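You operate a simulated robot arm through the tools that you are given. There is no shell and no other tool. Be economical: measure what you need, move in short steps, check, and stop when the job is done.

You run a simulated robot arm. Do the job below in one go: nothing can be reset, and whatever is moved stays where it is left.

JOB
Empty the white can back into the red drum.
Fine: drum cap open to pour and shut after; the can ends capped on the oil bench; spill nothing. Set down upright: white can. Where these are worked on the way, their far stop is far enough and under half their travel is too little: drum cap.
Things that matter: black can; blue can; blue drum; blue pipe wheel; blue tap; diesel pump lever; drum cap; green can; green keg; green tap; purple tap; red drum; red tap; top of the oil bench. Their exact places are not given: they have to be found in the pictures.

It is judged by the outcome, as a careful person would: the job done as asked, and still so three seconds after it is handed in. It fails if anything else is knocked over, pushed out of place, dropped, spilled or broken. A push-on lid holds only when it is set on centred and level and pressed home; a screw cap is set on level and turned clockwise until tight.

ROBOT AND FRAMES
A 6-joint arm with a two-finger parallel gripper on a trunk, on a base that drives. Base frame: it is fixed to the floor where the robot stands at the start and does not move with it; the origin is under the middle of the robot, x ahead of it, y to its left, z up. Lengths are in m, angles in rad, forces in N, time in s.
With the tool pointing down near the work surface it reaches from about 0.34 to 0.82 m from the robot's upright axis, wherever it stands. Its first joint turns from -2.897 to 2.897 rad. Places, roughly: black can (13x13x17 cm) [0.8, -0.4, 0.8]; blue can (7x7x11 cm) [0.8, -0.2, 1.2]; blue drum [0.8, 1, 0.8]; blue pipe wheel [0.9, 0.3, 1.2]; blue tap [0.8, 0.6, 1]; diesel pump lever [0.6, 0.2, 0.9]; drum cap [0.8, 0, 0.8]; green can (7x7x11 cm) [0.8, -0.5, 1.2]; green keg [0.9, -0.4, 1.6]; green tap [0.6, 1.2, 0.7]; purple tap [0.7, 0.8, 0.8]; red drum [0.8, 0.1, 0.5]; red tap [0.6, 1.2, 1]; top of the oil bench [0.6, -0.3, 0.7]; vent knob [0.7, 0, 0.8]; white can (7x7x11 cm) [0.6, -0.3, 0.8]. Payload 3.43 kg.
The TCP is the grasp point between the finger pads, 0.034 m short of the fingertips. In the tool frame z runs along the fingers and y along their closing line. The gripper opens to 0.128 m. The fingers are 0.024 m wide and 0.012 m thick; the gripper's body (0.048 by 0.13 m) begins 0.096 m behind the TCP.
Orientation is that of the tool frame in the base frame, as a unit quaternion [x, y, z, w]. With the fingers straight down and closing along the base's y, the tool's x points along the base's -x, its y along +y and its z along -z.

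CONTROLS
- The arm moves only by the tool drive_tool. Its argument "moves" is a list of rows, each an object (a shift or turn left out is 0, a gripper value left out holds the last) with "xyz": the shift along the tool's x, y, z in units of 30 mm (1.0 is 30 mm), a list of three; "delta_rot": the turn, a rotation vector about the tool's x, y, z in units of 5 degrees (1.0 is 5 degrees), a list of three; "jaw": the finger opening in m, from 0 to 0.128. In form: [{"xyz": [x, y, z], "delta_rot": [rx, ry, rz], "jaw": jaw}, ...]. A call has 1 to 20 rows; each row shifts and turns the commanded pose from where the row before left it, along the tool's axes as they then stand. A call with a number of a shift or a turn outside -1 to 1 is refused whole. Each row takes 0.2 s and may step no farther than 0.05 m and 0.15 rad from the row before; otherwise, or with a gripper value out of range, the whole call is refused. Where a pose cannot be reached the arm comes as near as it can. A force on the tool above 70 N (or 10 N above the force at the start of the call, whichever is more), or a blocked arm, ends the call early, and 0.2 s more pass. The fingers move at their own pace (about 0.045 m/s each) and stop on an object; they squeeze with about 32 N. The grip force told is the motor's: it shows also when the fingers shut on nothing. Time passes only in rows, and 0.2 s behind the last, so rows that do not move let the fingers close. The reply holds the time, the measured pose of the TCP, the force on the tool along the base axes, the opening and the grip force, in the units named above and with some noise, with the torque about the TCP (base axes, N m) and any sound that the robot's microphone picked up, and new pictures: "views" is both (left out), scene, wrist or none.
- Cameras (640 x 400 px; columns grow to the right, rows downward): "scene" is now at [0.0005, 0.1488, 1.522]; the picture's right is [-0.04, -1.00, -0.00], its down [-0.57, 0.03, -0.82] and it looks along [0.82, -0.04, -0.57] (base axes); focal length 296 px, centre (320, 200). "wrist" rides on the gripper at [0.076, -0.011, -0.16] in the tool frame; the picture's right is [0.15, 0.99, 0.00], its down [-0.88, 0.13, -0.46] and it looks along [-0.45, 0.07, 0.89] (tool axes); focal length 234 px, centre (320, 200).
- drive_base(legs): drives the robot by 1 to 6 legs, each [ahead, turn to the left] in m and rad, along the robot's own axes; the way and the turn of a leg run together, so that a leg with both is an arc; at most 1.5 m and 3.142 rad a leg. The arm and the cameras ride along, it lands a little off, and it stops where it bumps. It gives what a move gives, and a new picture of the scene camera.
- aim_head(pan, tilt): turns the head with the scene camera to pan (to the left, within 2.705 rad either way) and tilt (down, from -0.506 to 1.204), counted from straight ahead of the robot. It gives what a move gives, and a new picture of the scene camera.
- point_at(camera, pixels): for up to 12 pixels [column, row] of the newest picture of that camera ("zoom" is the newest enlarged one), the place [x, y, z] in the base frame of the surface seen there, good to about 0.002 m. The clock stands still meanwhile.
- close_up(camera, box): a new picture of the part [left, top, right, bottom] of that camera's present view, enlarged. The clock stands still meanwhile.
- hand_in(): hands the job in; it is judged then, once.

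Go step by step. Measure first, check grasps and placings, and put right what went wrong. The budget is 80 turns and 260 pictures, counting those below and the enlarged ones. Unless the task says otherwise, let go and move clear before handing in, and close with one line.

The tools are called after "Emit:" as a command line: name --argument value ..., lists and objects as JSON in quotes. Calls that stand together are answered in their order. drive_tool: Moves the arm, as the interface text tells. Its arguments: {"type":"object","properties":{"moves":{"type":"array"},"views":{"type":"string","enum":["both","scene","wrist","none"]}},"required":["moves"]} The other tools are called the same way: drive_base (legs) drives the base; aim_head (pan, tilt) turns the head that bears the scene camera; point_at (camera, pixels) gives the place of the surface under pixels of a picture; close_up (camera, box) takes an enlarged picture of a part of a camera's view; hand_in () hands the job in.

At the start:

```text
t: 0.0
eef_pos: [0.4305, -0.1511, 1.0627]
ee_rot: [0.004, 1.0, 0.0, 0.001]
ft_force: [-0.3, -0.5, -0.2]
torque: [0.01, -0.01, 0.01]
finger_gap: 0.1279
grip_force: 0.2
robot x, y, heading: [0.0003, -0.0001, 0.001]
head pan, tilt: [-0.047, 0.627]
```

scene: 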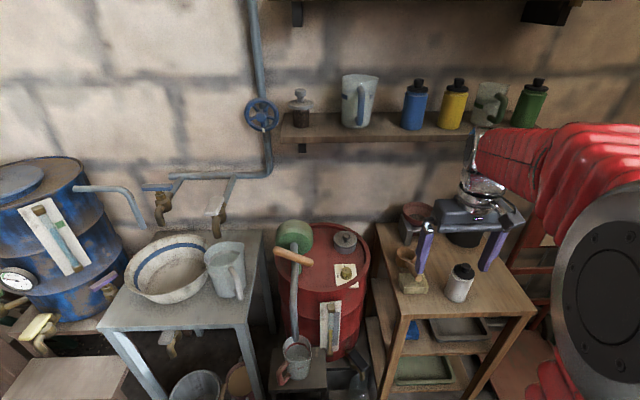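
wrist: 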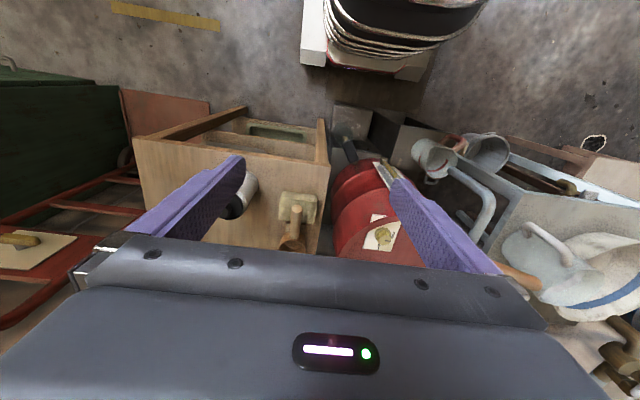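

The scene shows the white can near (460,283), the drum cap near (345,241) and the yellowish vent knob near (346,272). I'll enlarge both areas.

Emit:
close_up --camera "scene" --box '[270, 210, 390, 300]'

Emit:
close_up --camera "scene" --box '[370, 170, 550, 310]'

Emit:
point_at --camera "scene" --pixels '[[345, 236], [345, 246], [334, 242], [357, 242], [346, 272], [463, 266], [458, 288], [412, 282], [320, 260], [300, 290], [430, 225], [490, 310]]'

```text
4.44 times, centred on (330, 255) of scene
```

zoom: 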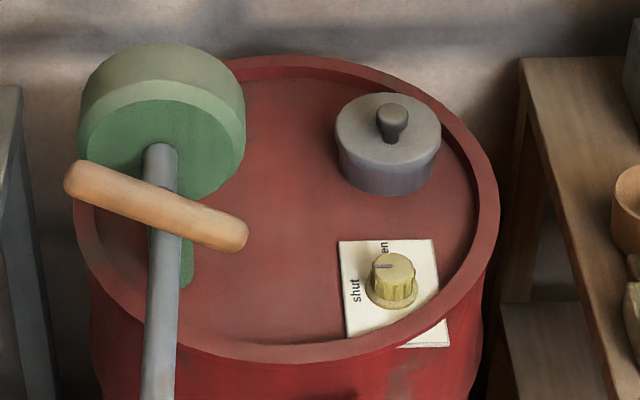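

```text
2.86 times, centred on (460, 240) of scene
```

zoom: 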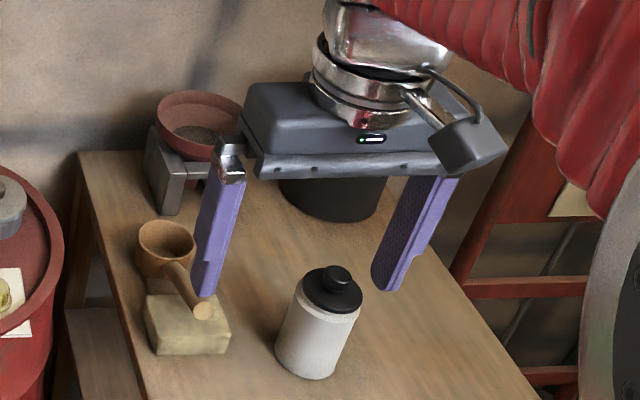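

```text
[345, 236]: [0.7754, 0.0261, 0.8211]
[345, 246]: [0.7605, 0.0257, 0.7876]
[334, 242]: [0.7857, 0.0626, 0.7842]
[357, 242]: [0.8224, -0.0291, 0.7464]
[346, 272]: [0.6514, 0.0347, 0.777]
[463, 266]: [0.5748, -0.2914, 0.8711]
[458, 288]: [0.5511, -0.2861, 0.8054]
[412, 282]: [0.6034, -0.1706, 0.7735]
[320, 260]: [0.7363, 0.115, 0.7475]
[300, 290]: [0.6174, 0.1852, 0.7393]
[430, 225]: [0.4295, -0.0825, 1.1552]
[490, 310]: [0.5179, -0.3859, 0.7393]
```

The can has a black cap with a nub and the drum cap is a grey lid with a knob. I'll enlarge each to see how it works.

Emit:
close_up --camera "scene" --box '[325, 222, 365, 292]'

Emit:
close_up --camera "scene" --box '[440, 255, 488, 305]'

Emit:
close_up --camera "wrist" --box '[210, 150, 420, 270]'

```text
5.71 times, centred on (345, 257) of scene
```

zoom: 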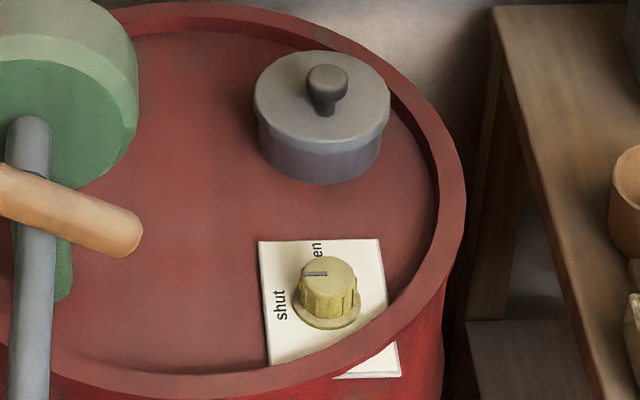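

```text
8.00 times, centred on (464, 280) of scene
```

zoom: 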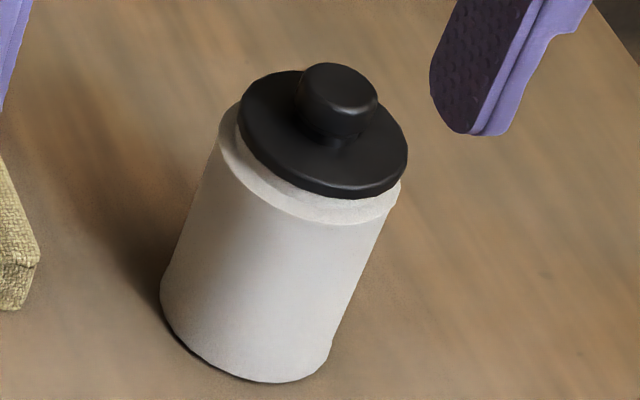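

```text
3.05 times, centred on (315, 210) of wrist
```

zoom: 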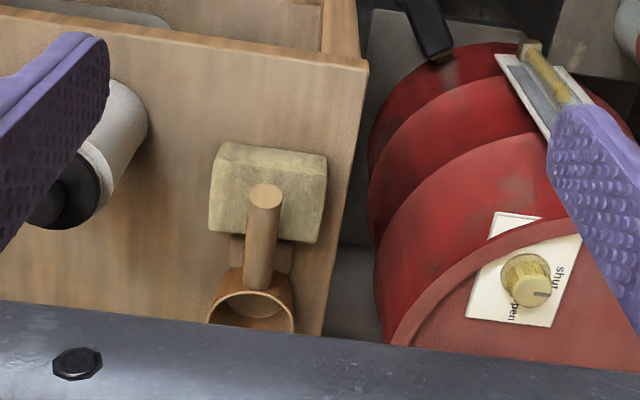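

Geometry next: cap, shelf front edge, drum rim and bench edges.

Emit:
point_at --camera "scene" --pixels '[[346, 234], [338, 237], [353, 237], [345, 249], [336, 247], [350, 140], [400, 138], [300, 240], [285, 258], [313, 357], [347, 281], [520, 305]]'

Emit:
close_up --camera "scene" --box '[270, 60, 560, 240]'

```text
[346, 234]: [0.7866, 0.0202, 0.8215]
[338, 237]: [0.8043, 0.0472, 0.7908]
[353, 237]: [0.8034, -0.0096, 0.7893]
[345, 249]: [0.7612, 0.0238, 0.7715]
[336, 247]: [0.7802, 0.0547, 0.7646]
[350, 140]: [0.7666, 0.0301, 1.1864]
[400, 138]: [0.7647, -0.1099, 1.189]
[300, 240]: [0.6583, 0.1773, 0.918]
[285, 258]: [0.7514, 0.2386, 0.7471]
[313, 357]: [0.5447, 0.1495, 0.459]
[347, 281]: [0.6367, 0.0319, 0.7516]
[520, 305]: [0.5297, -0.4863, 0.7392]
```

```text
2.21 times, centred on (415, 150) of scene
```

zoom: 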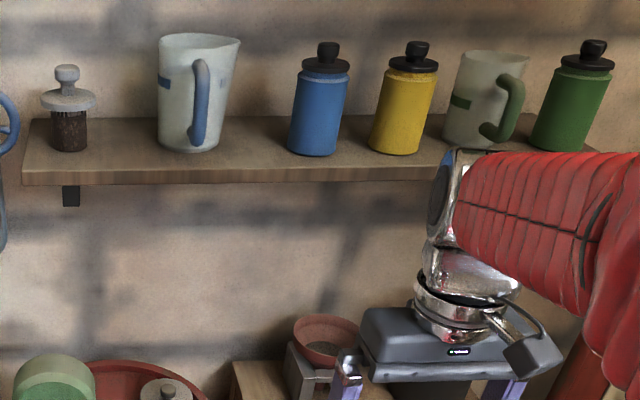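

The cap sits at about (0.79, 0.02, 0.79), partly under the shelf whose front edge is at x 0.765, z about 1.18. I'll move over the drum for a wrist view.

Emit:
drive_tool --moves '[{"xyz": [-1, 0.95, 0]}, {"xyz": [-1, 0.95, 0]}, {"xyz": [-1, 0.95, 0]}, {"xyz": [-1, 0.95, 0]}, {"xyz": [-1, 0.95, 0]}, {"xyz": [-0.8, 0.95, 0]}, {"xyz": [0, 0, 0]}]'

```text
t: 1.6
eef_pos: [0.6205, 0.0195, 1.0518]
ee_rot: [0.004, 1.0, 0.0, -0.007]
ft_force: [1.1, 0.2, 0.2]
torque: [-0.02, 0.01, 0.0]
finger_gap: 0.1281
grip_force: 0.0
robot x, y, heading: [0.0005, 0.0007, 0.005]
head pan, tilt: [-0.047, 0.627]
```

scene: 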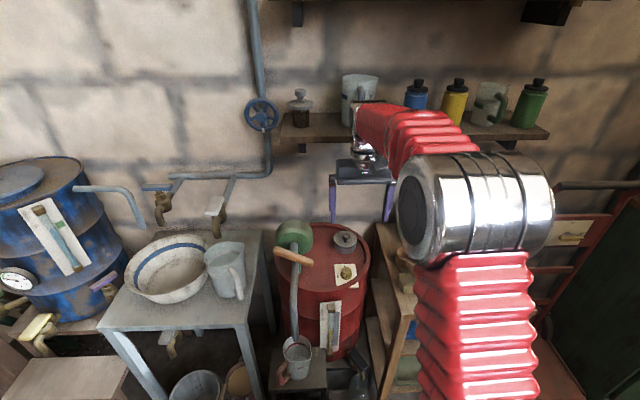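
wrist: 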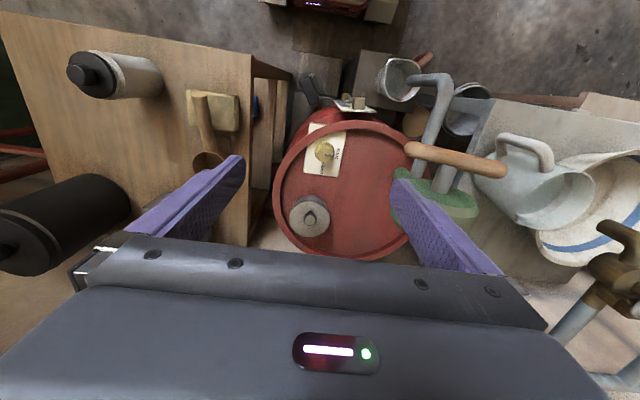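

Emit:
close_up --camera "wrist" --box '[260, 110, 420, 265]'

Emit:
point_at --camera "wrist" --pixels '[[309, 215], [300, 200], [309, 232], [291, 216], [327, 216], [325, 153], [340, 200]]'

```text
2.58 times, centred on (340, 188) of wrist
```

zoom: 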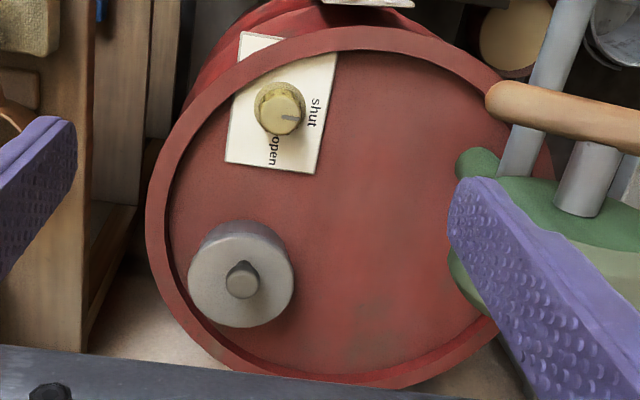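

```text
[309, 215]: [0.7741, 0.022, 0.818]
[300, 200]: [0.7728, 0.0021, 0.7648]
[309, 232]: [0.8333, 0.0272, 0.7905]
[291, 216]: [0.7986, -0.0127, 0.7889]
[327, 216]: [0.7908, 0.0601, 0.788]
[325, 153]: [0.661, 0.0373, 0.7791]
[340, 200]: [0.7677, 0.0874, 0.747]
```

The lid is centred near (0.797, 0.023), top 0.79, with the knob top at 0.82. The vent pointer sits at "shut". I'll check the pump handle's extent, then tilt the tool 40° so the wrist stays clear of the shelf.

Emit:
point_at --camera "wrist" --pixels '[[410, 147], [440, 155], [500, 168], [404, 190]]'

Emit:
drive_tool --moves '[{"delta_rot": [0, -1, 0], "jaw": 0.06}, {"delta_rot": [0, -1, 0]}, {"delta_rot": [0, -1, 0]}, {"delta_rot": [0, -1, 0]}, {"delta_rot": [0, -1, 0]}, {"delta_rot": [0, -1, 0]}, {"delta_rot": [0, -1, 0]}, {"delta_rot": [0, -1, 0]}, {}]'

```text
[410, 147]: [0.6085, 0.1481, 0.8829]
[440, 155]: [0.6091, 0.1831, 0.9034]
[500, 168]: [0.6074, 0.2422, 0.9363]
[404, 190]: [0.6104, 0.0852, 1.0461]
```

```text
t: 3.6
eef_pos: [0.6204, 0.0188, 1.0515]
ee_rot: [0.003, 0.942, 0.0, 0.336]
ft_force: [0.5, 0.8, 0.2]
torque: [-0.02, -0.01, -0.02]
finger_gap: 0.0602
grip_force: 0.1
robot x, y, heading: [0.0004, -0.0012, 0.003]
head pan, tilt: [-0.047, 0.627]
```

scene: 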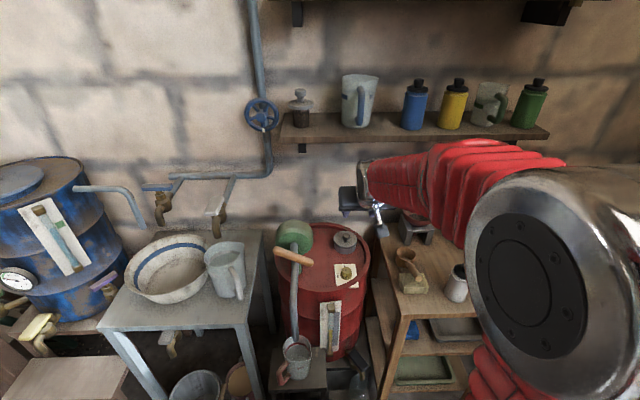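
wrist: 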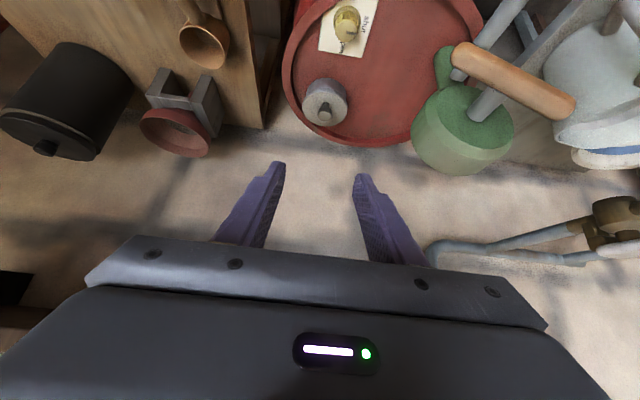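

Pump handle's end is at y 0.148, clear of the approach. Moving along the tool axis toward the knob, stopping about 5 cm short.

Emit:
drive_tool --moves '[{"xyz": [0.2, 0, 1]}, {"xyz": [0.2, 0, 1]}, {"xyz": [0.2, 0, 1]}, {"xyz": [0.2, 0, 1]}, {"xyz": [0, 0.1, 1]}, {"xyz": [0, 0, 1]}, {"xyz": [0, 0, 1]}, {}]'

Emit:
close_up --camera "wrist" --box '[200, 0, 460, 250]'

```text
t: 5.4
eef_pos: [0.7329, 0.0232, 0.8729]
ee_rot: [0.003, 0.942, -0.002, 0.335]
ft_force: [1.1, 0.0, -0.5]
torque: [0.0, -0.01, 0.02]
finger_gap: 0.0597
grip_force: 0.0
robot x, y, heading: [-0.0028, -0.0046, 0.005]
head pan, tilt: [-0.047, 0.627]
```

scene: 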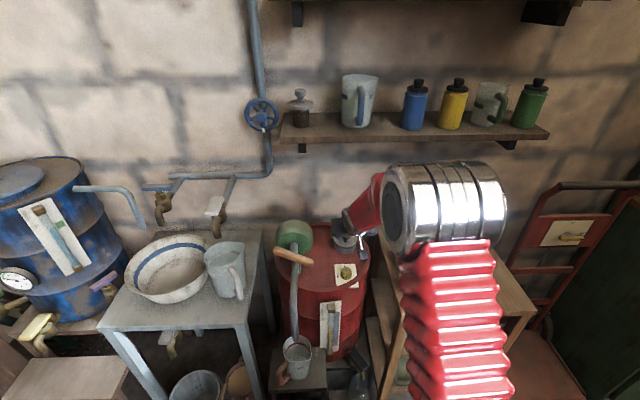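
wrist: 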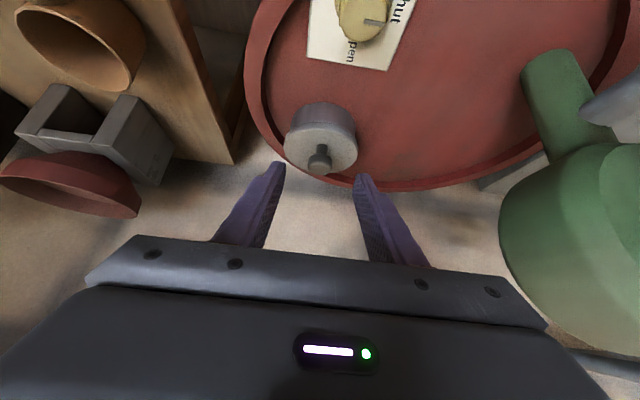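

```text
1.60 times, centred on (330, 125) of wrist
```

zoom: 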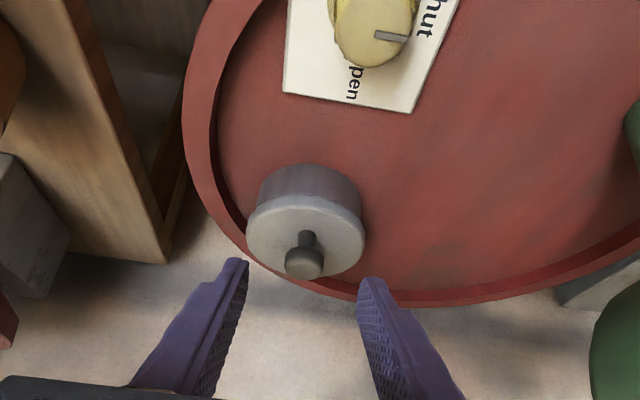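

Emit:
point_at --camera "wrist" --pixels '[[325, 163], [320, 148], [311, 166], [334, 163], [321, 140], [290, 150], [355, 150]]'

```text
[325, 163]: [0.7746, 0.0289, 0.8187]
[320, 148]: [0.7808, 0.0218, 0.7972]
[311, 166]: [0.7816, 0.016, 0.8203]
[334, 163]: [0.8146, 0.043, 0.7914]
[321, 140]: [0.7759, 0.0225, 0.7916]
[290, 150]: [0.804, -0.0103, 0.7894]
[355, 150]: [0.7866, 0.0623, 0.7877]
```

The knob axis is around (0.785, 0.023), between the fingers. I'll advance 6 cm and close on the knob.

Emit:
drive_tool --moves '[{"xyz": [-0.1, 0, 1]}, {"xyz": [-0.05, 0, 1]}, {"jaw": 0.0}, {}, {}, {}, {}]' --views "wrist"

Emit:
close_up --camera "wrist" --box '[220, 80, 420, 250]'

```text
t: 7.0
eef_pos: [0.7761, 0.0239, 0.8303]
ee_rot: [0.003, 0.942, -0.002, 0.336]
ft_force: [4.2, 7.7, -1.3]
torque: [0.16, -0.06, 0.07]
finger_gap: 0.0248
grip_force: 45.4
robot x, y, heading: [-0.0009, -0.0027, 0.004]
head pan, tilt: [-0.047, 0.627]
```

wrist: 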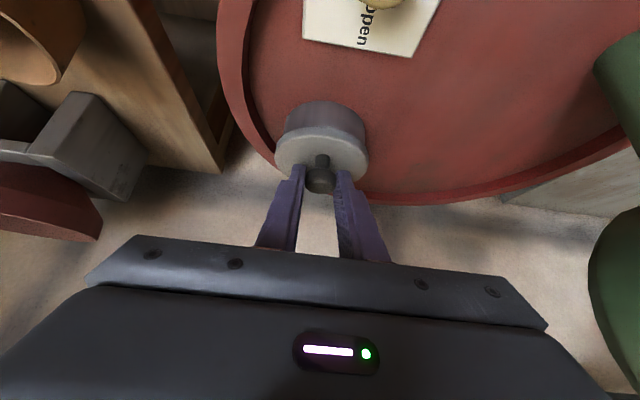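

```text
2.35 times, centred on (320, 165) of wrist
```

zoom: 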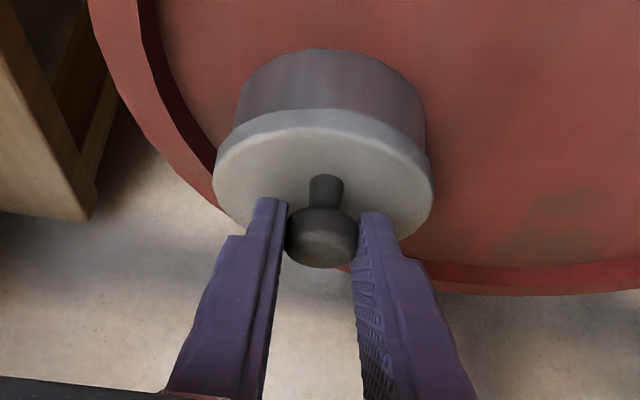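

The jaws hold the knob at a 0.0248 gap. I'll test with a gentle 12 mm lift straight up.

Emit:
drive_tool --moves '[{"xyz": [-0.128, 0, -0.153]}, {"xyz": [-0.128, 0, -0.153]}, {}]' --views "wrist"

Emit:
close_up --camera "wrist" --box '[220, 80, 420, 250]'

```text
t: 7.8
eef_pos: [0.7748, 0.0227, 0.8404]
ee_rot: [0.004, 0.943, -0.003, 0.334]
ft_force: [13.5, 8.4, -21.7]
torque: [0.19, 0.81, 0.08]
finger_gap: 0.0249
grip_force: 44.9
robot x, y, heading: [-0.0006, 0.0003, 0.007]
head pan, tilt: [-0.047, 0.627]
```

wrist: 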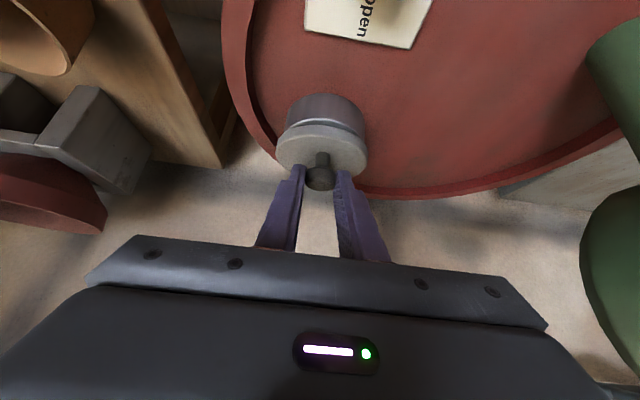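

```text
2.35 times, centred on (320, 165) of wrist
```

zoom: 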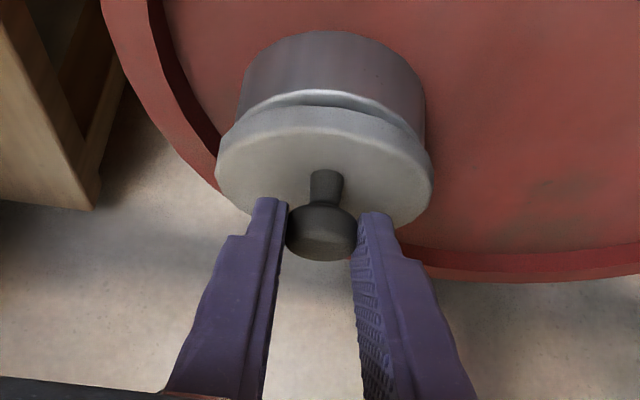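

The near rim is opening, so the lid is hinged at its far side. I'll follow the arc up and back with a partial tool rotation.

Emit:
drive_tool --moves '[{"xyz": [-0.32, 0, 0.1], "delta_rot": [0, 0.8, 0]}, {"xyz": [-0.32, 0, 0.08], "delta_rot": [0, 0.8, 0]}, {"xyz": [-0.32, 0, 0.06], "delta_rot": [0, 0.8, 0]}, {}]' --views "both"

Emit:
close_up --camera "wrist" --box '[220, 80, 420, 250]'

```text
t: 8.8
eef_pos: [0.8037, 0.0235, 0.8552]
ee_rot: [0.003, 0.971, 0.0, 0.237]
ft_force: [-19.9, 29.5, 20.8]
torque: [0.74, 0.49, 0.0]
finger_gap: 0.025
grip_force: 45.3
robot x, y, heading: [-0.0015, -0.0028, 0.007]
head pan, tilt: [-0.047, 0.627]
```

scene: 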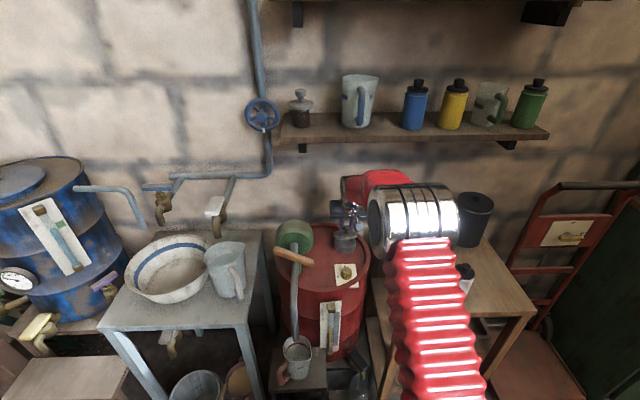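
wrist: 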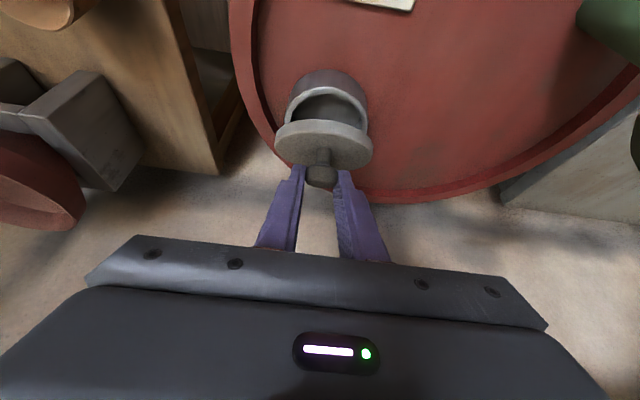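

```text
2.35 times, centred on (320, 165) of wrist
```

zoom: 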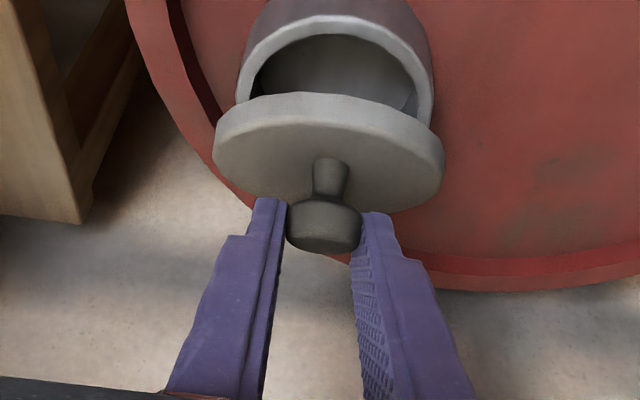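

The lid is open roughly 30–35°. A 30 N side force suggests the hinge axis is a little off the y direction, so I'll relax toward +y and up.

Emit:
drive_tool --moves '[{"xyz": [0, 0.12, -0.1]}, {}]' --views "none"

```text
t: 9.4
eef_pos: [0.8036, 0.0231, 0.8558]
ee_rot: [0.003, 0.972, -0.001, 0.237]
ft_force: [18.0, 0.4, -2.4]
torque: [-0.06, -1.23, 0.0]
finger_gap: 0.0252
grip_force: 44.6
robot x, y, heading: [0.0012, -0.003, 0.007]
head pan, tilt: [-0.047, 0.627]
```

Emit:
drive_tool --moves '[{"xyz": [-0.3, 0, 0.05], "delta_rot": [0, 0.8, 0]}, {"xyz": [-0.3, 0, 0.05], "delta_rot": [0, 0.8, 0]}, {}]' --views "both"

Emit:
close_up --camera "wrist" --box '[220, 40, 420, 220]'

```text
t: 10.2
eef_pos: [0.8177, 0.0238, 0.8614]
ee_rot: [0.004, 0.986, -0.002, 0.166]
ft_force: [-22.8, -11.0, 19.8]
torque: [-0.26, 1.11, 0.03]
finger_gap: 0.0252
grip_force: 45.3
robot x, y, heading: [0.0027, -0.0012, -0.001]
head pan, tilt: [-0.047, 0.627]
```

scene: 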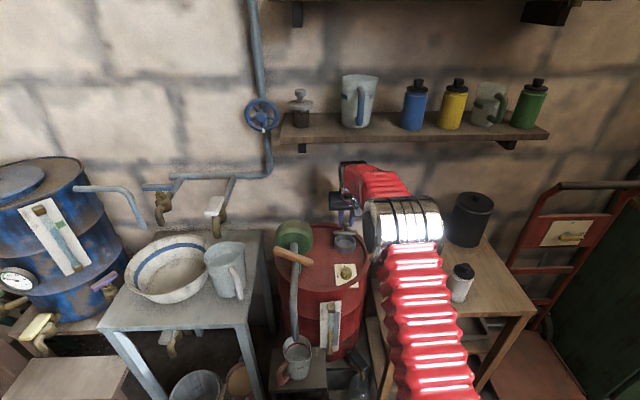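
wrist: 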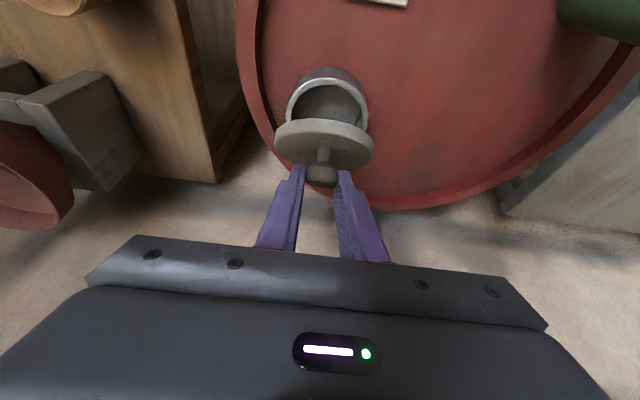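

```text
2.22 times, centred on (320, 130) of wrist
```

zoom: 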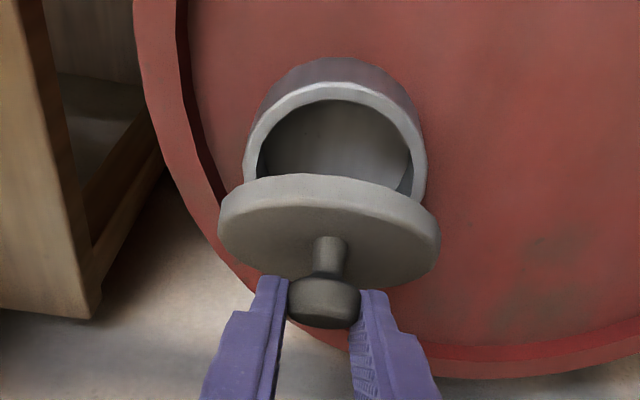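

The lid is around 45° open. I'll let go to see whether the lid holds, then push it on from its underside.

Emit:
drive_tool --moves '[{"jaw": 0.06}, {}, {}]' --views "wrist"

Emit:
point_at --camera "scene" --pixels '[[350, 170], [365, 165], [385, 172], [345, 240], [340, 200]]'

Emit:
point_at --camera "wrist" --pixels '[[325, 122], [280, 138], [372, 140], [325, 150], [325, 165], [325, 145]]'

```text
t: 11.0
eef_pos: [0.8197, 0.0241, 0.8599]
ee_rot: [0.003, 0.986, -0.001, 0.167]
ft_force: [0.0, 0.0, -0.1]
torque: [-0.02, 0.0, 0.03]
finger_gap: 0.06
grip_force: 0.0
robot x, y, heading: [0.0018, -0.0014, 0.0]
head pan, tilt: [-0.047, 0.627]
```

wrist: 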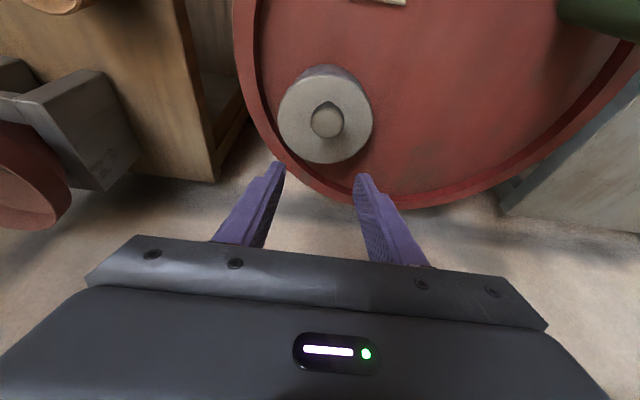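

```text
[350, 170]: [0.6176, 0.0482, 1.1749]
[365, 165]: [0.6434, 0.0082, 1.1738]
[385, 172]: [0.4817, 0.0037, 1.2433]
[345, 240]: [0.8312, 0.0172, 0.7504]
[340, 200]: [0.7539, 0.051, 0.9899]
```

```text
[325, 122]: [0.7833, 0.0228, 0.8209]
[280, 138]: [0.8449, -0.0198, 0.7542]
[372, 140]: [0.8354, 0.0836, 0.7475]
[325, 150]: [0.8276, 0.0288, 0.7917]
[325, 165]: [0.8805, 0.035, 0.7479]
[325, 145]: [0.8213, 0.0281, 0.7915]
```

The lid fell shut, so it has to go past vertical. Gripping its rim across the diameter instead lets it pivot freely between the pads. I'll back off, return to a 40° tilt and open to 0.10.

Emit:
drive_tool --moves '[{"xyz": [0, 0, -0.7]}, {"xyz": [0, 0, -0.7], "jaw": 0.1}, {"delta_rot": [0, -1, 0]}, {"delta_rot": [0, -1, 0]}, {"delta_rot": [0, -1, 0]}, {"delta_rot": [0, -1, 0]}, {"xyz": [0.9, 0, 0]}, {"xyz": [0.9, 0, 0]}, {"xyz": [0.9, 0, 0]}, {}]' --views "wrist"

Emit:
close_up --camera "wrist" --box '[200, 50, 440, 210]'

```text
t: 13.2
eef_pos: [0.7408, 0.0274, 0.8463]
ee_rot: [0.002, 0.942, -0.002, 0.336]
ft_force: [0.2, -0.7, 0.4]
torque: [0.01, 0.03, 0.01]
finger_gap: 0.1
grip_force: 0.2
robot x, y, heading: [-0.0023, -0.0032, 0.004]
head pan, tilt: [-0.047, 0.627]
```

wrist: 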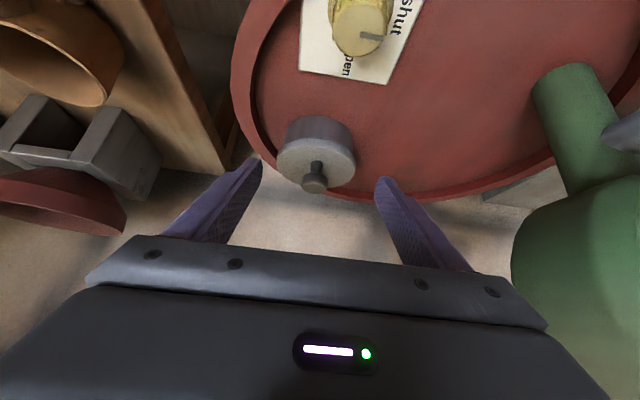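

```text
2.50 times, centred on (320, 130) of wrist
```

zoom: 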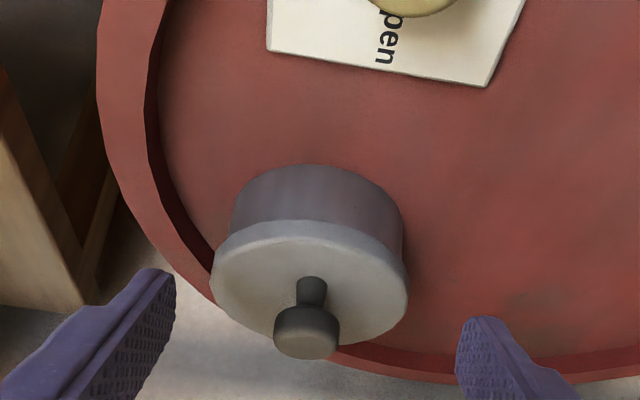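

Emit:
point_at --camera "wrist" --pixels '[[256, 125], [250, 120], [272, 158], [285, 155], [282, 148], [353, 150], [318, 142], [318, 137]]'

```text
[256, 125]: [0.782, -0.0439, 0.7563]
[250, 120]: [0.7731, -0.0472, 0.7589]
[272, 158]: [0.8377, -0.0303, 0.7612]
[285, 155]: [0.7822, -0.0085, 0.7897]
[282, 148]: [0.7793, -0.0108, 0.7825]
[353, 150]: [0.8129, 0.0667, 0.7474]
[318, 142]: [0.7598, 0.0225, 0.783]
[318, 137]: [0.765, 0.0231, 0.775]
```

Drum rim tops out at 0.761; the lid's rim spans about 0.779–0.79. Advancing and pinching the lid's rim.

Emit:
drive_tool --moves '[{"xyz": [-0.08, -0.1, 1]}, {"xyz": [-0.07, 0, 1]}, {"jaw": 0.05}, {}, {}, {}]' --views "wrist"

Emit:
close_up --camera "wrist" --box '[200, 50, 440, 210]'

```text
t: 14.6
eef_pos: [0.7798, 0.0239, 0.8026]
ee_rot: [0.004, 0.941, -0.003, 0.337]
ft_force: [-2.0, -14.9, 0.3]
torque: [-0.48, 0.04, -0.43]
finger_gap: 0.0868
grip_force: 45.1
robot x, y, heading: [0.005, -0.0018, 0.007]
head pan, tilt: [-0.047, 0.627]
```

wrist: 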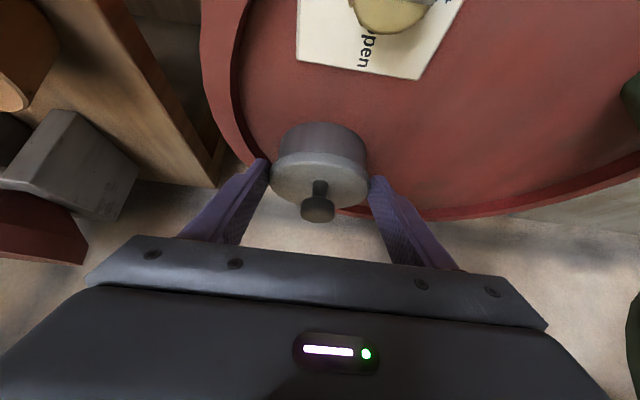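

```text
2.50 times, centred on (320, 130) of wrist
```

zoom: 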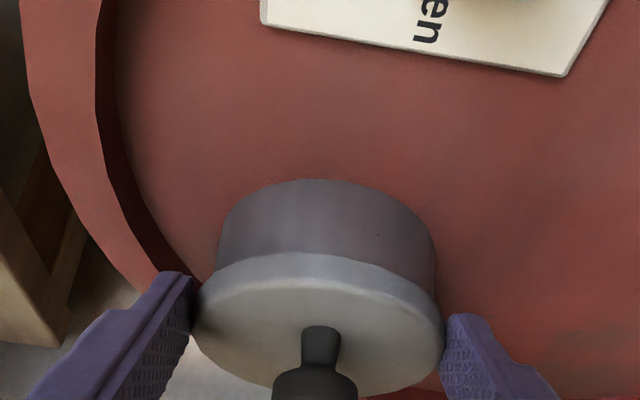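

Emit:
drive_tool --moves '[{"xyz": [-0.31, 0, -0.17]}, {"xyz": [-0.32, 0, -0.16]}, {}]' --views "wrist"

```text
t: 15.4
eef_pos: [0.7907, 0.0237, 0.8227]
ee_rot: [0.003, 0.943, -0.002, 0.334]
ft_force: [-18.3, -0.6, -17.7]
torque: [0.03, 1.65, 0.01]
finger_gap: 0.0866
grip_force: 45.0
robot x, y, heading: [-0.0004, -0.0039, 0.007]
head pan, tilt: [-0.047, 0.627]
```

wrist: 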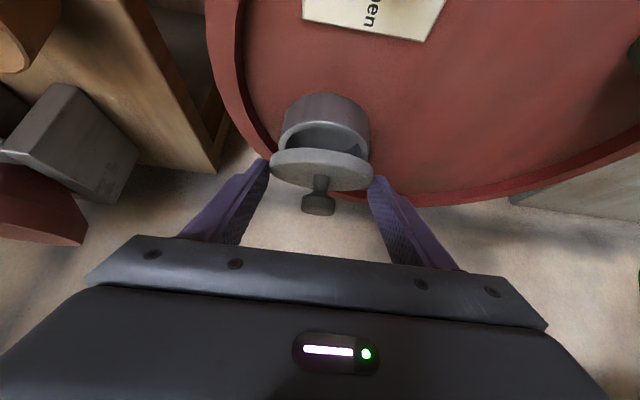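

The rim grip works; the lid is opening. Continuing the arc.

Emit:
drive_tool --moves '[{"xyz": [-0.35, 0, 0.0]}, {"xyz": [-0.35, 0, 0.03]}, {}]' --views "wrist"

```text
t: 16.2
eef_pos: [0.8114, 0.0213, 0.8388]
ee_rot: [0.003, 0.942, -0.001, 0.337]
ft_force: [0.7, -0.2, 0.8]
torque: [0.02, 0.03, 0.0]
finger_gap: 0.0499
grip_force: 0.1
robot x, y, heading: [-0.0036, -0.0015, 0.004]
head pan, tilt: [-0.047, 0.627]
```

wrist: 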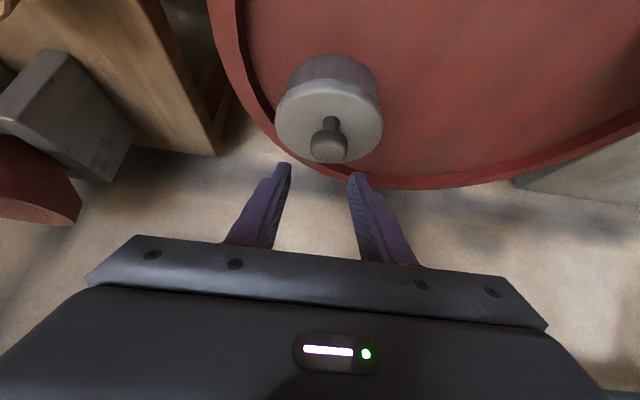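

The rim grip slipped past 40° and the lid shut again; the mushroom knob held better. I'll re-grip the knob from a flatter angle (55°) so the tool can turn rigidly with the lid to near vertical.

Emit:
drive_tool --moves '[{"xyz": [0, 0, -0.7]}, {"xyz": [0, 0, -0.7], "jaw": 0.06}, {"delta_rot": [0, -1, 0]}, {"delta_rot": [0, -1, 0]}, {"delta_rot": [0, -1, 0]}, {"xyz": [0.8, 0.05, -0.5]}, {"xyz": [0.8, 0.05, -0.5]}, {}]' --views "wrist"

Emit:
close_up --camera "wrist" --box '[200, 20, 440, 210]'

```text
t: 18.0
eef_pos: [0.7306, 0.0249, 0.8483]
ee_rot: [0.003, 0.89, -0.002, 0.455]
ft_force: [0.1, -0.2, -0.2]
torque: [0.0, 0.04, -0.01]
finger_gap: 0.0601
grip_force: 0.1
out of reach, approached as far as the arm can: row 4
robot x, y, heading: [-0.0014, -0.0006, 0.004]
head pan, tilt: [-0.047, 0.627]
```

wrist: 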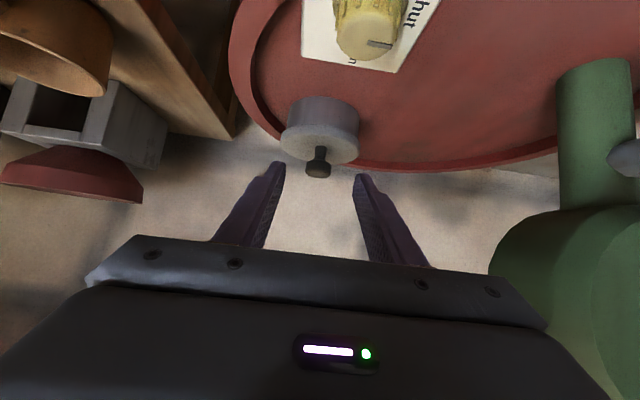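

```text
2.11 times, centred on (320, 115) of wrist
```

zoom: 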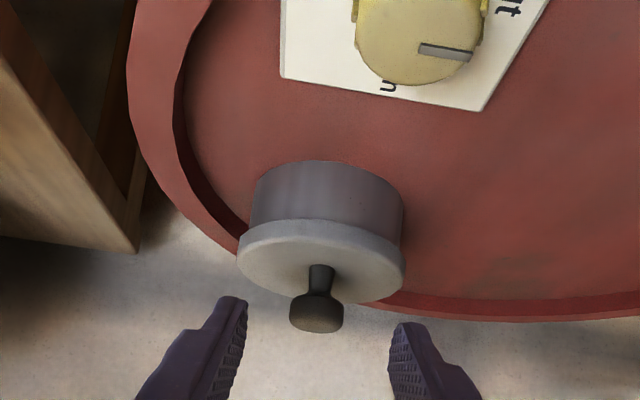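

Gripping the knob again; then rigid rotation about the hinge (84.5 mm ahead of the TCP): each row −7.4 mm tool-x with +5°.

Emit:
drive_tool --moves '[{"xyz": [-0.1, -0.03, 0.9]}, {"xyz": [0, 0, 0.52]}, {"jaw": 0.0}, {}, {}, {}, {"xyz": [-0.245, 0, 0], "delta_rot": [0, 1, 0]}, {"xyz": [-0.245, 0, 0], "delta_rot": [0, 1, 0]}, {"xyz": [-0.245, 0, 0], "delta_rot": [0, 1, 0]}, {"xyz": [-0.245, 0, 0], "delta_rot": [0, 1, 0]}, {}]' --views "wrist"

```text
t: 20.2
eef_pos: [0.7957, 0.0234, 0.8294]
ee_rot: [-0.001, 0.939, 0.023, 0.344]
ft_force: [-11.0, 12.4, 21.6]
torque: [-0.13, -0.75, -0.19]
finger_gap: 0.0251
grip_force: 44.8
out of reach, approached as far as the arm can: row 9, 10
robot x, y, heading: [0.0004, -0.0, 0.004]
head pan, tilt: [-0.047, 0.627]
stopped in row 11: the force on the tool passed its limit at 84 N (the readings are from after the stop); the commanded pose is now the measured one
```

wrist: 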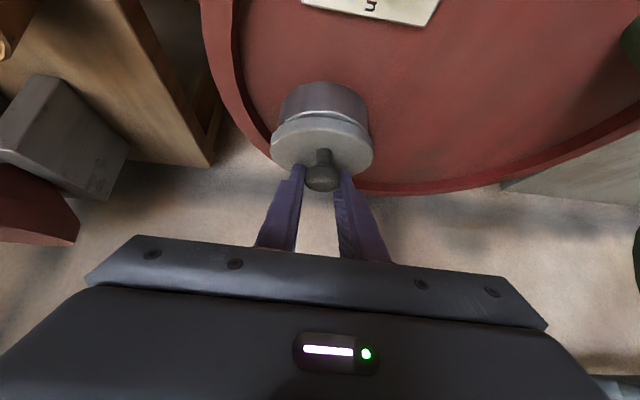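

The arm ran out of reach and the force limit tripped, with nothing displaced. I'll release, back off and drive the base closer.

Emit:
drive_tool --moves '[{"jaw": 0.07}, {}, {"xyz": [0, 0, -0.9]}, {"xyz": [0, 0, -0.9]}, {"xyz": [0, 0, -0.9]}, {"xyz": [0, 0, -0.9]}, {}]' --views "none"

Emit:
aim_head --pan 0.0 --tilt 1.15

```text
t: 21.8
eef_pos: [0.7232, 0.0187, 0.9108]
ee_rot: [0.0, 0.94, 0.023, 0.341]
ft_force: [0.0, -0.7, 1.3]
torque: [-0.01, -0.01, -0.02]
finger_gap: 0.0701
grip_force: 0.0
robot x, y, heading: [-0.0027, -0.0035, 0.002]
head pan, tilt: [-0.047, 0.627]
```

```text
t: 22.8
eef_pos: [0.7227, 0.0177, 0.9102]
ee_rot: [0.0, 0.94, 0.022, 0.341]
ft_force: [0.0, 0.1, 0.2]
torque: [0.0, -0.01, 0.01]
finger_gap: 0.0702
grip_force: 0.0
robot x, y, heading: [-0.0018, -0.001, 0.002]
head pan, tilt: [0.0, 1.15]
```

scene: 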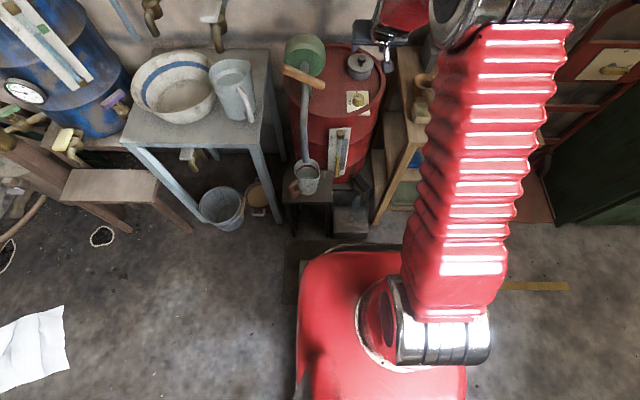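

Emit:
point_at --camera "scene" --pixels '[[345, 250], [290, 232], [330, 235], [352, 228], [378, 220], [300, 200], [315, 247], [335, 215]]'

Emit:
close_up --camera "scene" --box '[260, 130, 420, 290]'

```text
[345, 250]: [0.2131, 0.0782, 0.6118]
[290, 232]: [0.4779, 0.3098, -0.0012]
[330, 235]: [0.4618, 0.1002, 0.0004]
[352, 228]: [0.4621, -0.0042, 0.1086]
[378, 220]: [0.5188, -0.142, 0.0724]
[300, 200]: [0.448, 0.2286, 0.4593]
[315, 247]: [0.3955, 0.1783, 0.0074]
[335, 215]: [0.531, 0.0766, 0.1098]
```

```text
2.50 times, centred on (340, 210) of scene
```

zoom: 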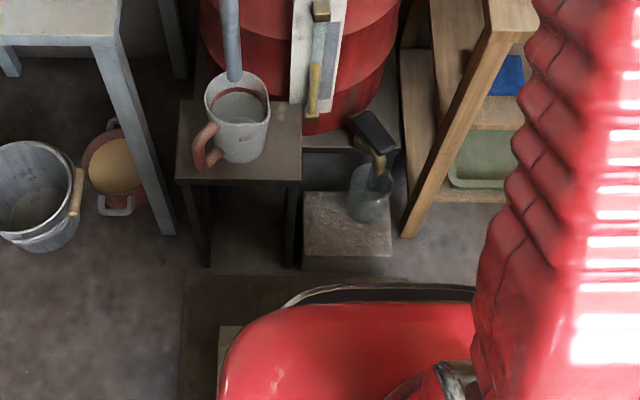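

Emit:
point_at --camera "zoom" --pixels '[[380, 292], [320, 300], [450, 293], [300, 280], [230, 350]]'

```text
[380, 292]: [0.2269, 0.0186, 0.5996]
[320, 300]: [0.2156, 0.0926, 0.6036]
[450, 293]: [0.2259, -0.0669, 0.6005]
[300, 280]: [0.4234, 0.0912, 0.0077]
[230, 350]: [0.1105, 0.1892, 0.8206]
```

Nothing on the floor before x 0.445 and the foot reaches at most 0.35, so driving 0.08 m ahead is safe.

Emit:
drive_base --legs '[[0.08, 0]]'

Emit:
aim_head --pan 0.0 --tilt 0.65

```text
t: 24.1
eef_pos: [0.8052, 0.029, 0.9062]
ee_rot: [-0.012, 0.938, 0.02, 0.345]
ft_force: [0.8, 0.1, 0.2]
torque: [0.01, -0.03, -0.02]
finger_gap: 0.0698
grip_force: 0.0
robot x, y, heading: [0.0826, -0.0046, 0.0]
head pan, tilt: [0.0, 1.15]
stopped in leg 1: the robot was blocked; the commanded pose is now the measured one
```

scene: 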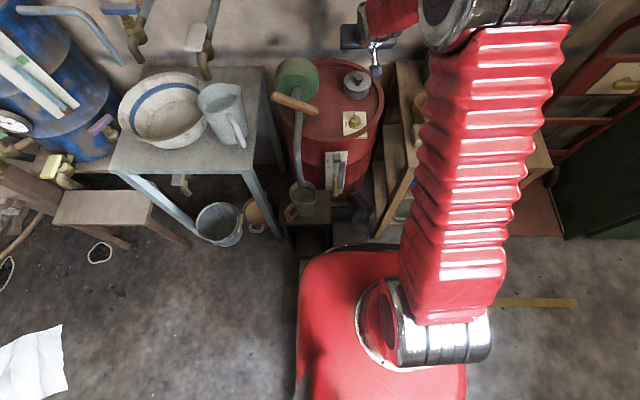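

```text
t: 25.1
eef_pos: [0.8059, 0.0282, 0.9066]
ee_rot: [-0.012, 0.938, 0.021, 0.346]
ft_force: [-0.7, -0.6, -0.2]
torque: [0.04, -0.01, 0.02]
finger_gap: 0.0702
grip_force: 0.2
robot x, y, heading: [0.0797, -0.0055, 0.0]
head pan, tilt: [0.0, 0.649]
```

scene: 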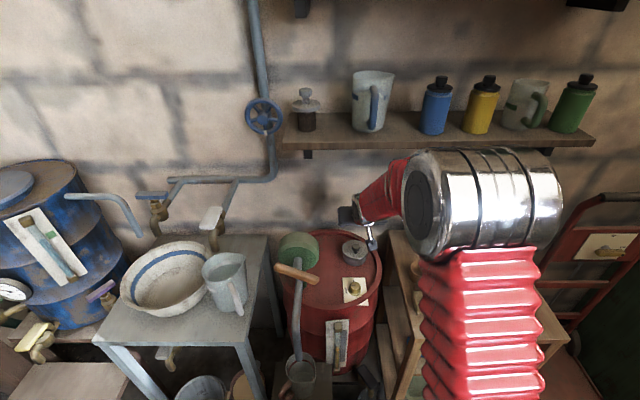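

Now at base x 0.08, with a small twist of the tool to correct. I'll straighten it, tilt to 55° and return to the pre-grasp point.

Emit:
drive_tool --moves '[{"delta_rot": [0.55, 0, 0.09], "jaw": 0.06}, {"delta_rot": [0, -1, 0]}, {"delta_rot": [0, -1, 0]}, {"delta_rot": [0, -1, 0]}, {"xyz": [0.97, -0.05, -0.3]}, {"xyz": [0.97, -0.05, -0.3]}, {"xyz": [0.97, -0.05, -0.3]}, {}]' --views "both"

Emit:
point_at --camera "wrist" --pixels '[[316, 165], [318, 155]]'

```text
t: 25.4
eef_pos: [0.8079, 0.039, 0.9085]
ee_rot: [-0.015, 0.939, 0.01, 0.342]
ft_force: [0.4, 0.0, -0.7]
torque: [0.04, -0.03, 0.01]
finger_gap: 0.0599
grip_force: 0.1
robot x, y, heading: [0.078, -0.0029, 0.005]
head pan, tilt: [0.0, 0.649]
stopped in row 1: the arm was blocked; the commanded pose is now the measured one
```

scene: 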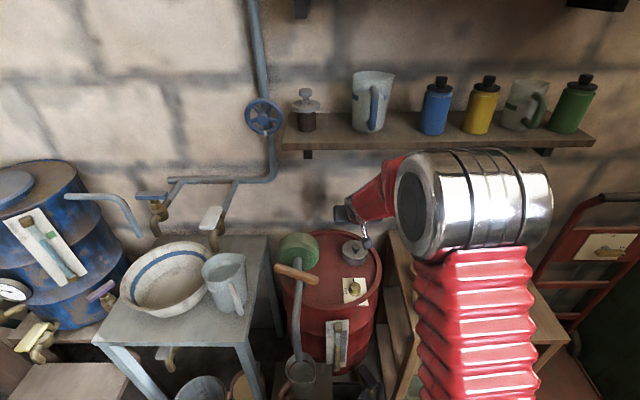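
wrist: 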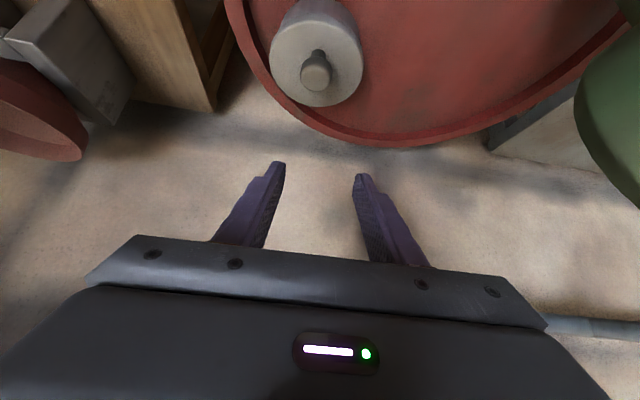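

```text
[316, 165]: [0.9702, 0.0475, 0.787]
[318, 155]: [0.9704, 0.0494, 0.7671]
```

The arm reports being blocked, though nothing visibly touches. I'll try backing straight out along the tool.

Emit:
drive_tool --moves '[{"xyz": [0.5, 0, -0.5]}, {"xyz": [0.5, 0, -0.5]}, {}]' --views "none"

```text
t: 25.7
eef_pos: [0.804, 0.0488, 0.911]
ee_rot: [-0.018, 0.94, 0.002, 0.341]
ft_force: [0.0, 0.1, 0.6]
torque: [0.05, 0.02, 0.02]
finger_gap: 0.06
grip_force: 0.1
robot x, y, heading: [0.0827, -0.0044, 0.001]
head pan, tilt: [0.0, 0.649]
stopped in row 1: the arm was blocked; the commanded pose is now the measured one
```

Emit:
aim_head --pan -0.5 --tilt 0.8

Emit:
point_at --camera "scene" --pixels '[[200, 200], [250, 200], [300, 200], [200, 300], [300, 300], [150, 150], [250, 120], [350, 200], [400, 200]]'

```text
t: 26.7
eef_pos: [0.8033, 0.0495, 0.9123]
ee_rot: [-0.018, 0.94, 0.003, 0.342]
ft_force: [0.4, 0.0, 0.8]
torque: [0.02, 0.01, 0.03]
finger_gap: 0.06
grip_force: 0.1
robot x, y, heading: [0.0831, -0.0032, 0.004]
head pan, tilt: [-0.499, 0.799]
```

scene: 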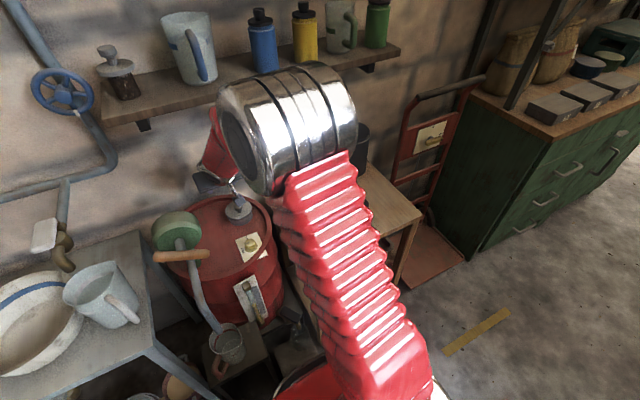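

```text
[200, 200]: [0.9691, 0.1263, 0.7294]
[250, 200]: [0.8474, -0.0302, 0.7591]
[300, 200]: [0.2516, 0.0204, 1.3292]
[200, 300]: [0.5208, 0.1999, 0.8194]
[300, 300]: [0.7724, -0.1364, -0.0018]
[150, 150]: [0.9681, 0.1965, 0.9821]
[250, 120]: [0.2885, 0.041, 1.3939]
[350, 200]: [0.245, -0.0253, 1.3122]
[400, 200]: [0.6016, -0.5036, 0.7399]
```

The elbow and forearm look free, so perhaps the base is resting against something. I'll back it off 3 cm.

Emit:
drive_base --legs '[[-0.03, 0]]'

Emit:
drive_tool --moves '[{"xyz": [0.3, 0, -0.3]}, {}]' --views "none"

```text
t: 27.4
eef_pos: [0.807, 0.0755, 0.9091]
ee_rot: [-0.024, 0.941, -0.013, 0.339]
ft_force: [0.3, -0.4, 0.7]
torque: [0.05, 0.02, 0.06]
finger_gap: 0.06
grip_force: 0.1
robot x, y, heading: [0.0729, -0.0036, 0.005]
head pan, tilt: [-0.499, 0.799]
stopped in leg 1: the robot was blocked; the commanded pose is now the measured one
```

scene: 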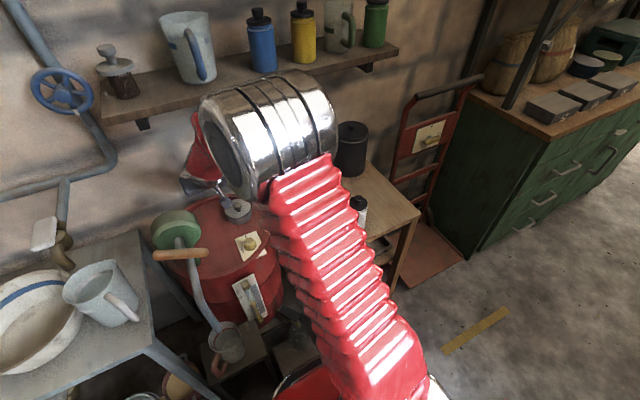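

```text
t: 28.0
eef_pos: [0.7933, 0.0772, 0.9109]
ee_rot: [-0.023, 0.941, -0.012, 0.338]
ft_force: [0.4, 0.2, 0.1]
torque: [0.01, -0.01, -0.03]
finger_gap: 0.0599
grip_force: 0.1
robot x, y, heading: [0.0757, -0.0032, 0.005]
head pan, tilt: [-0.499, 0.799]
```

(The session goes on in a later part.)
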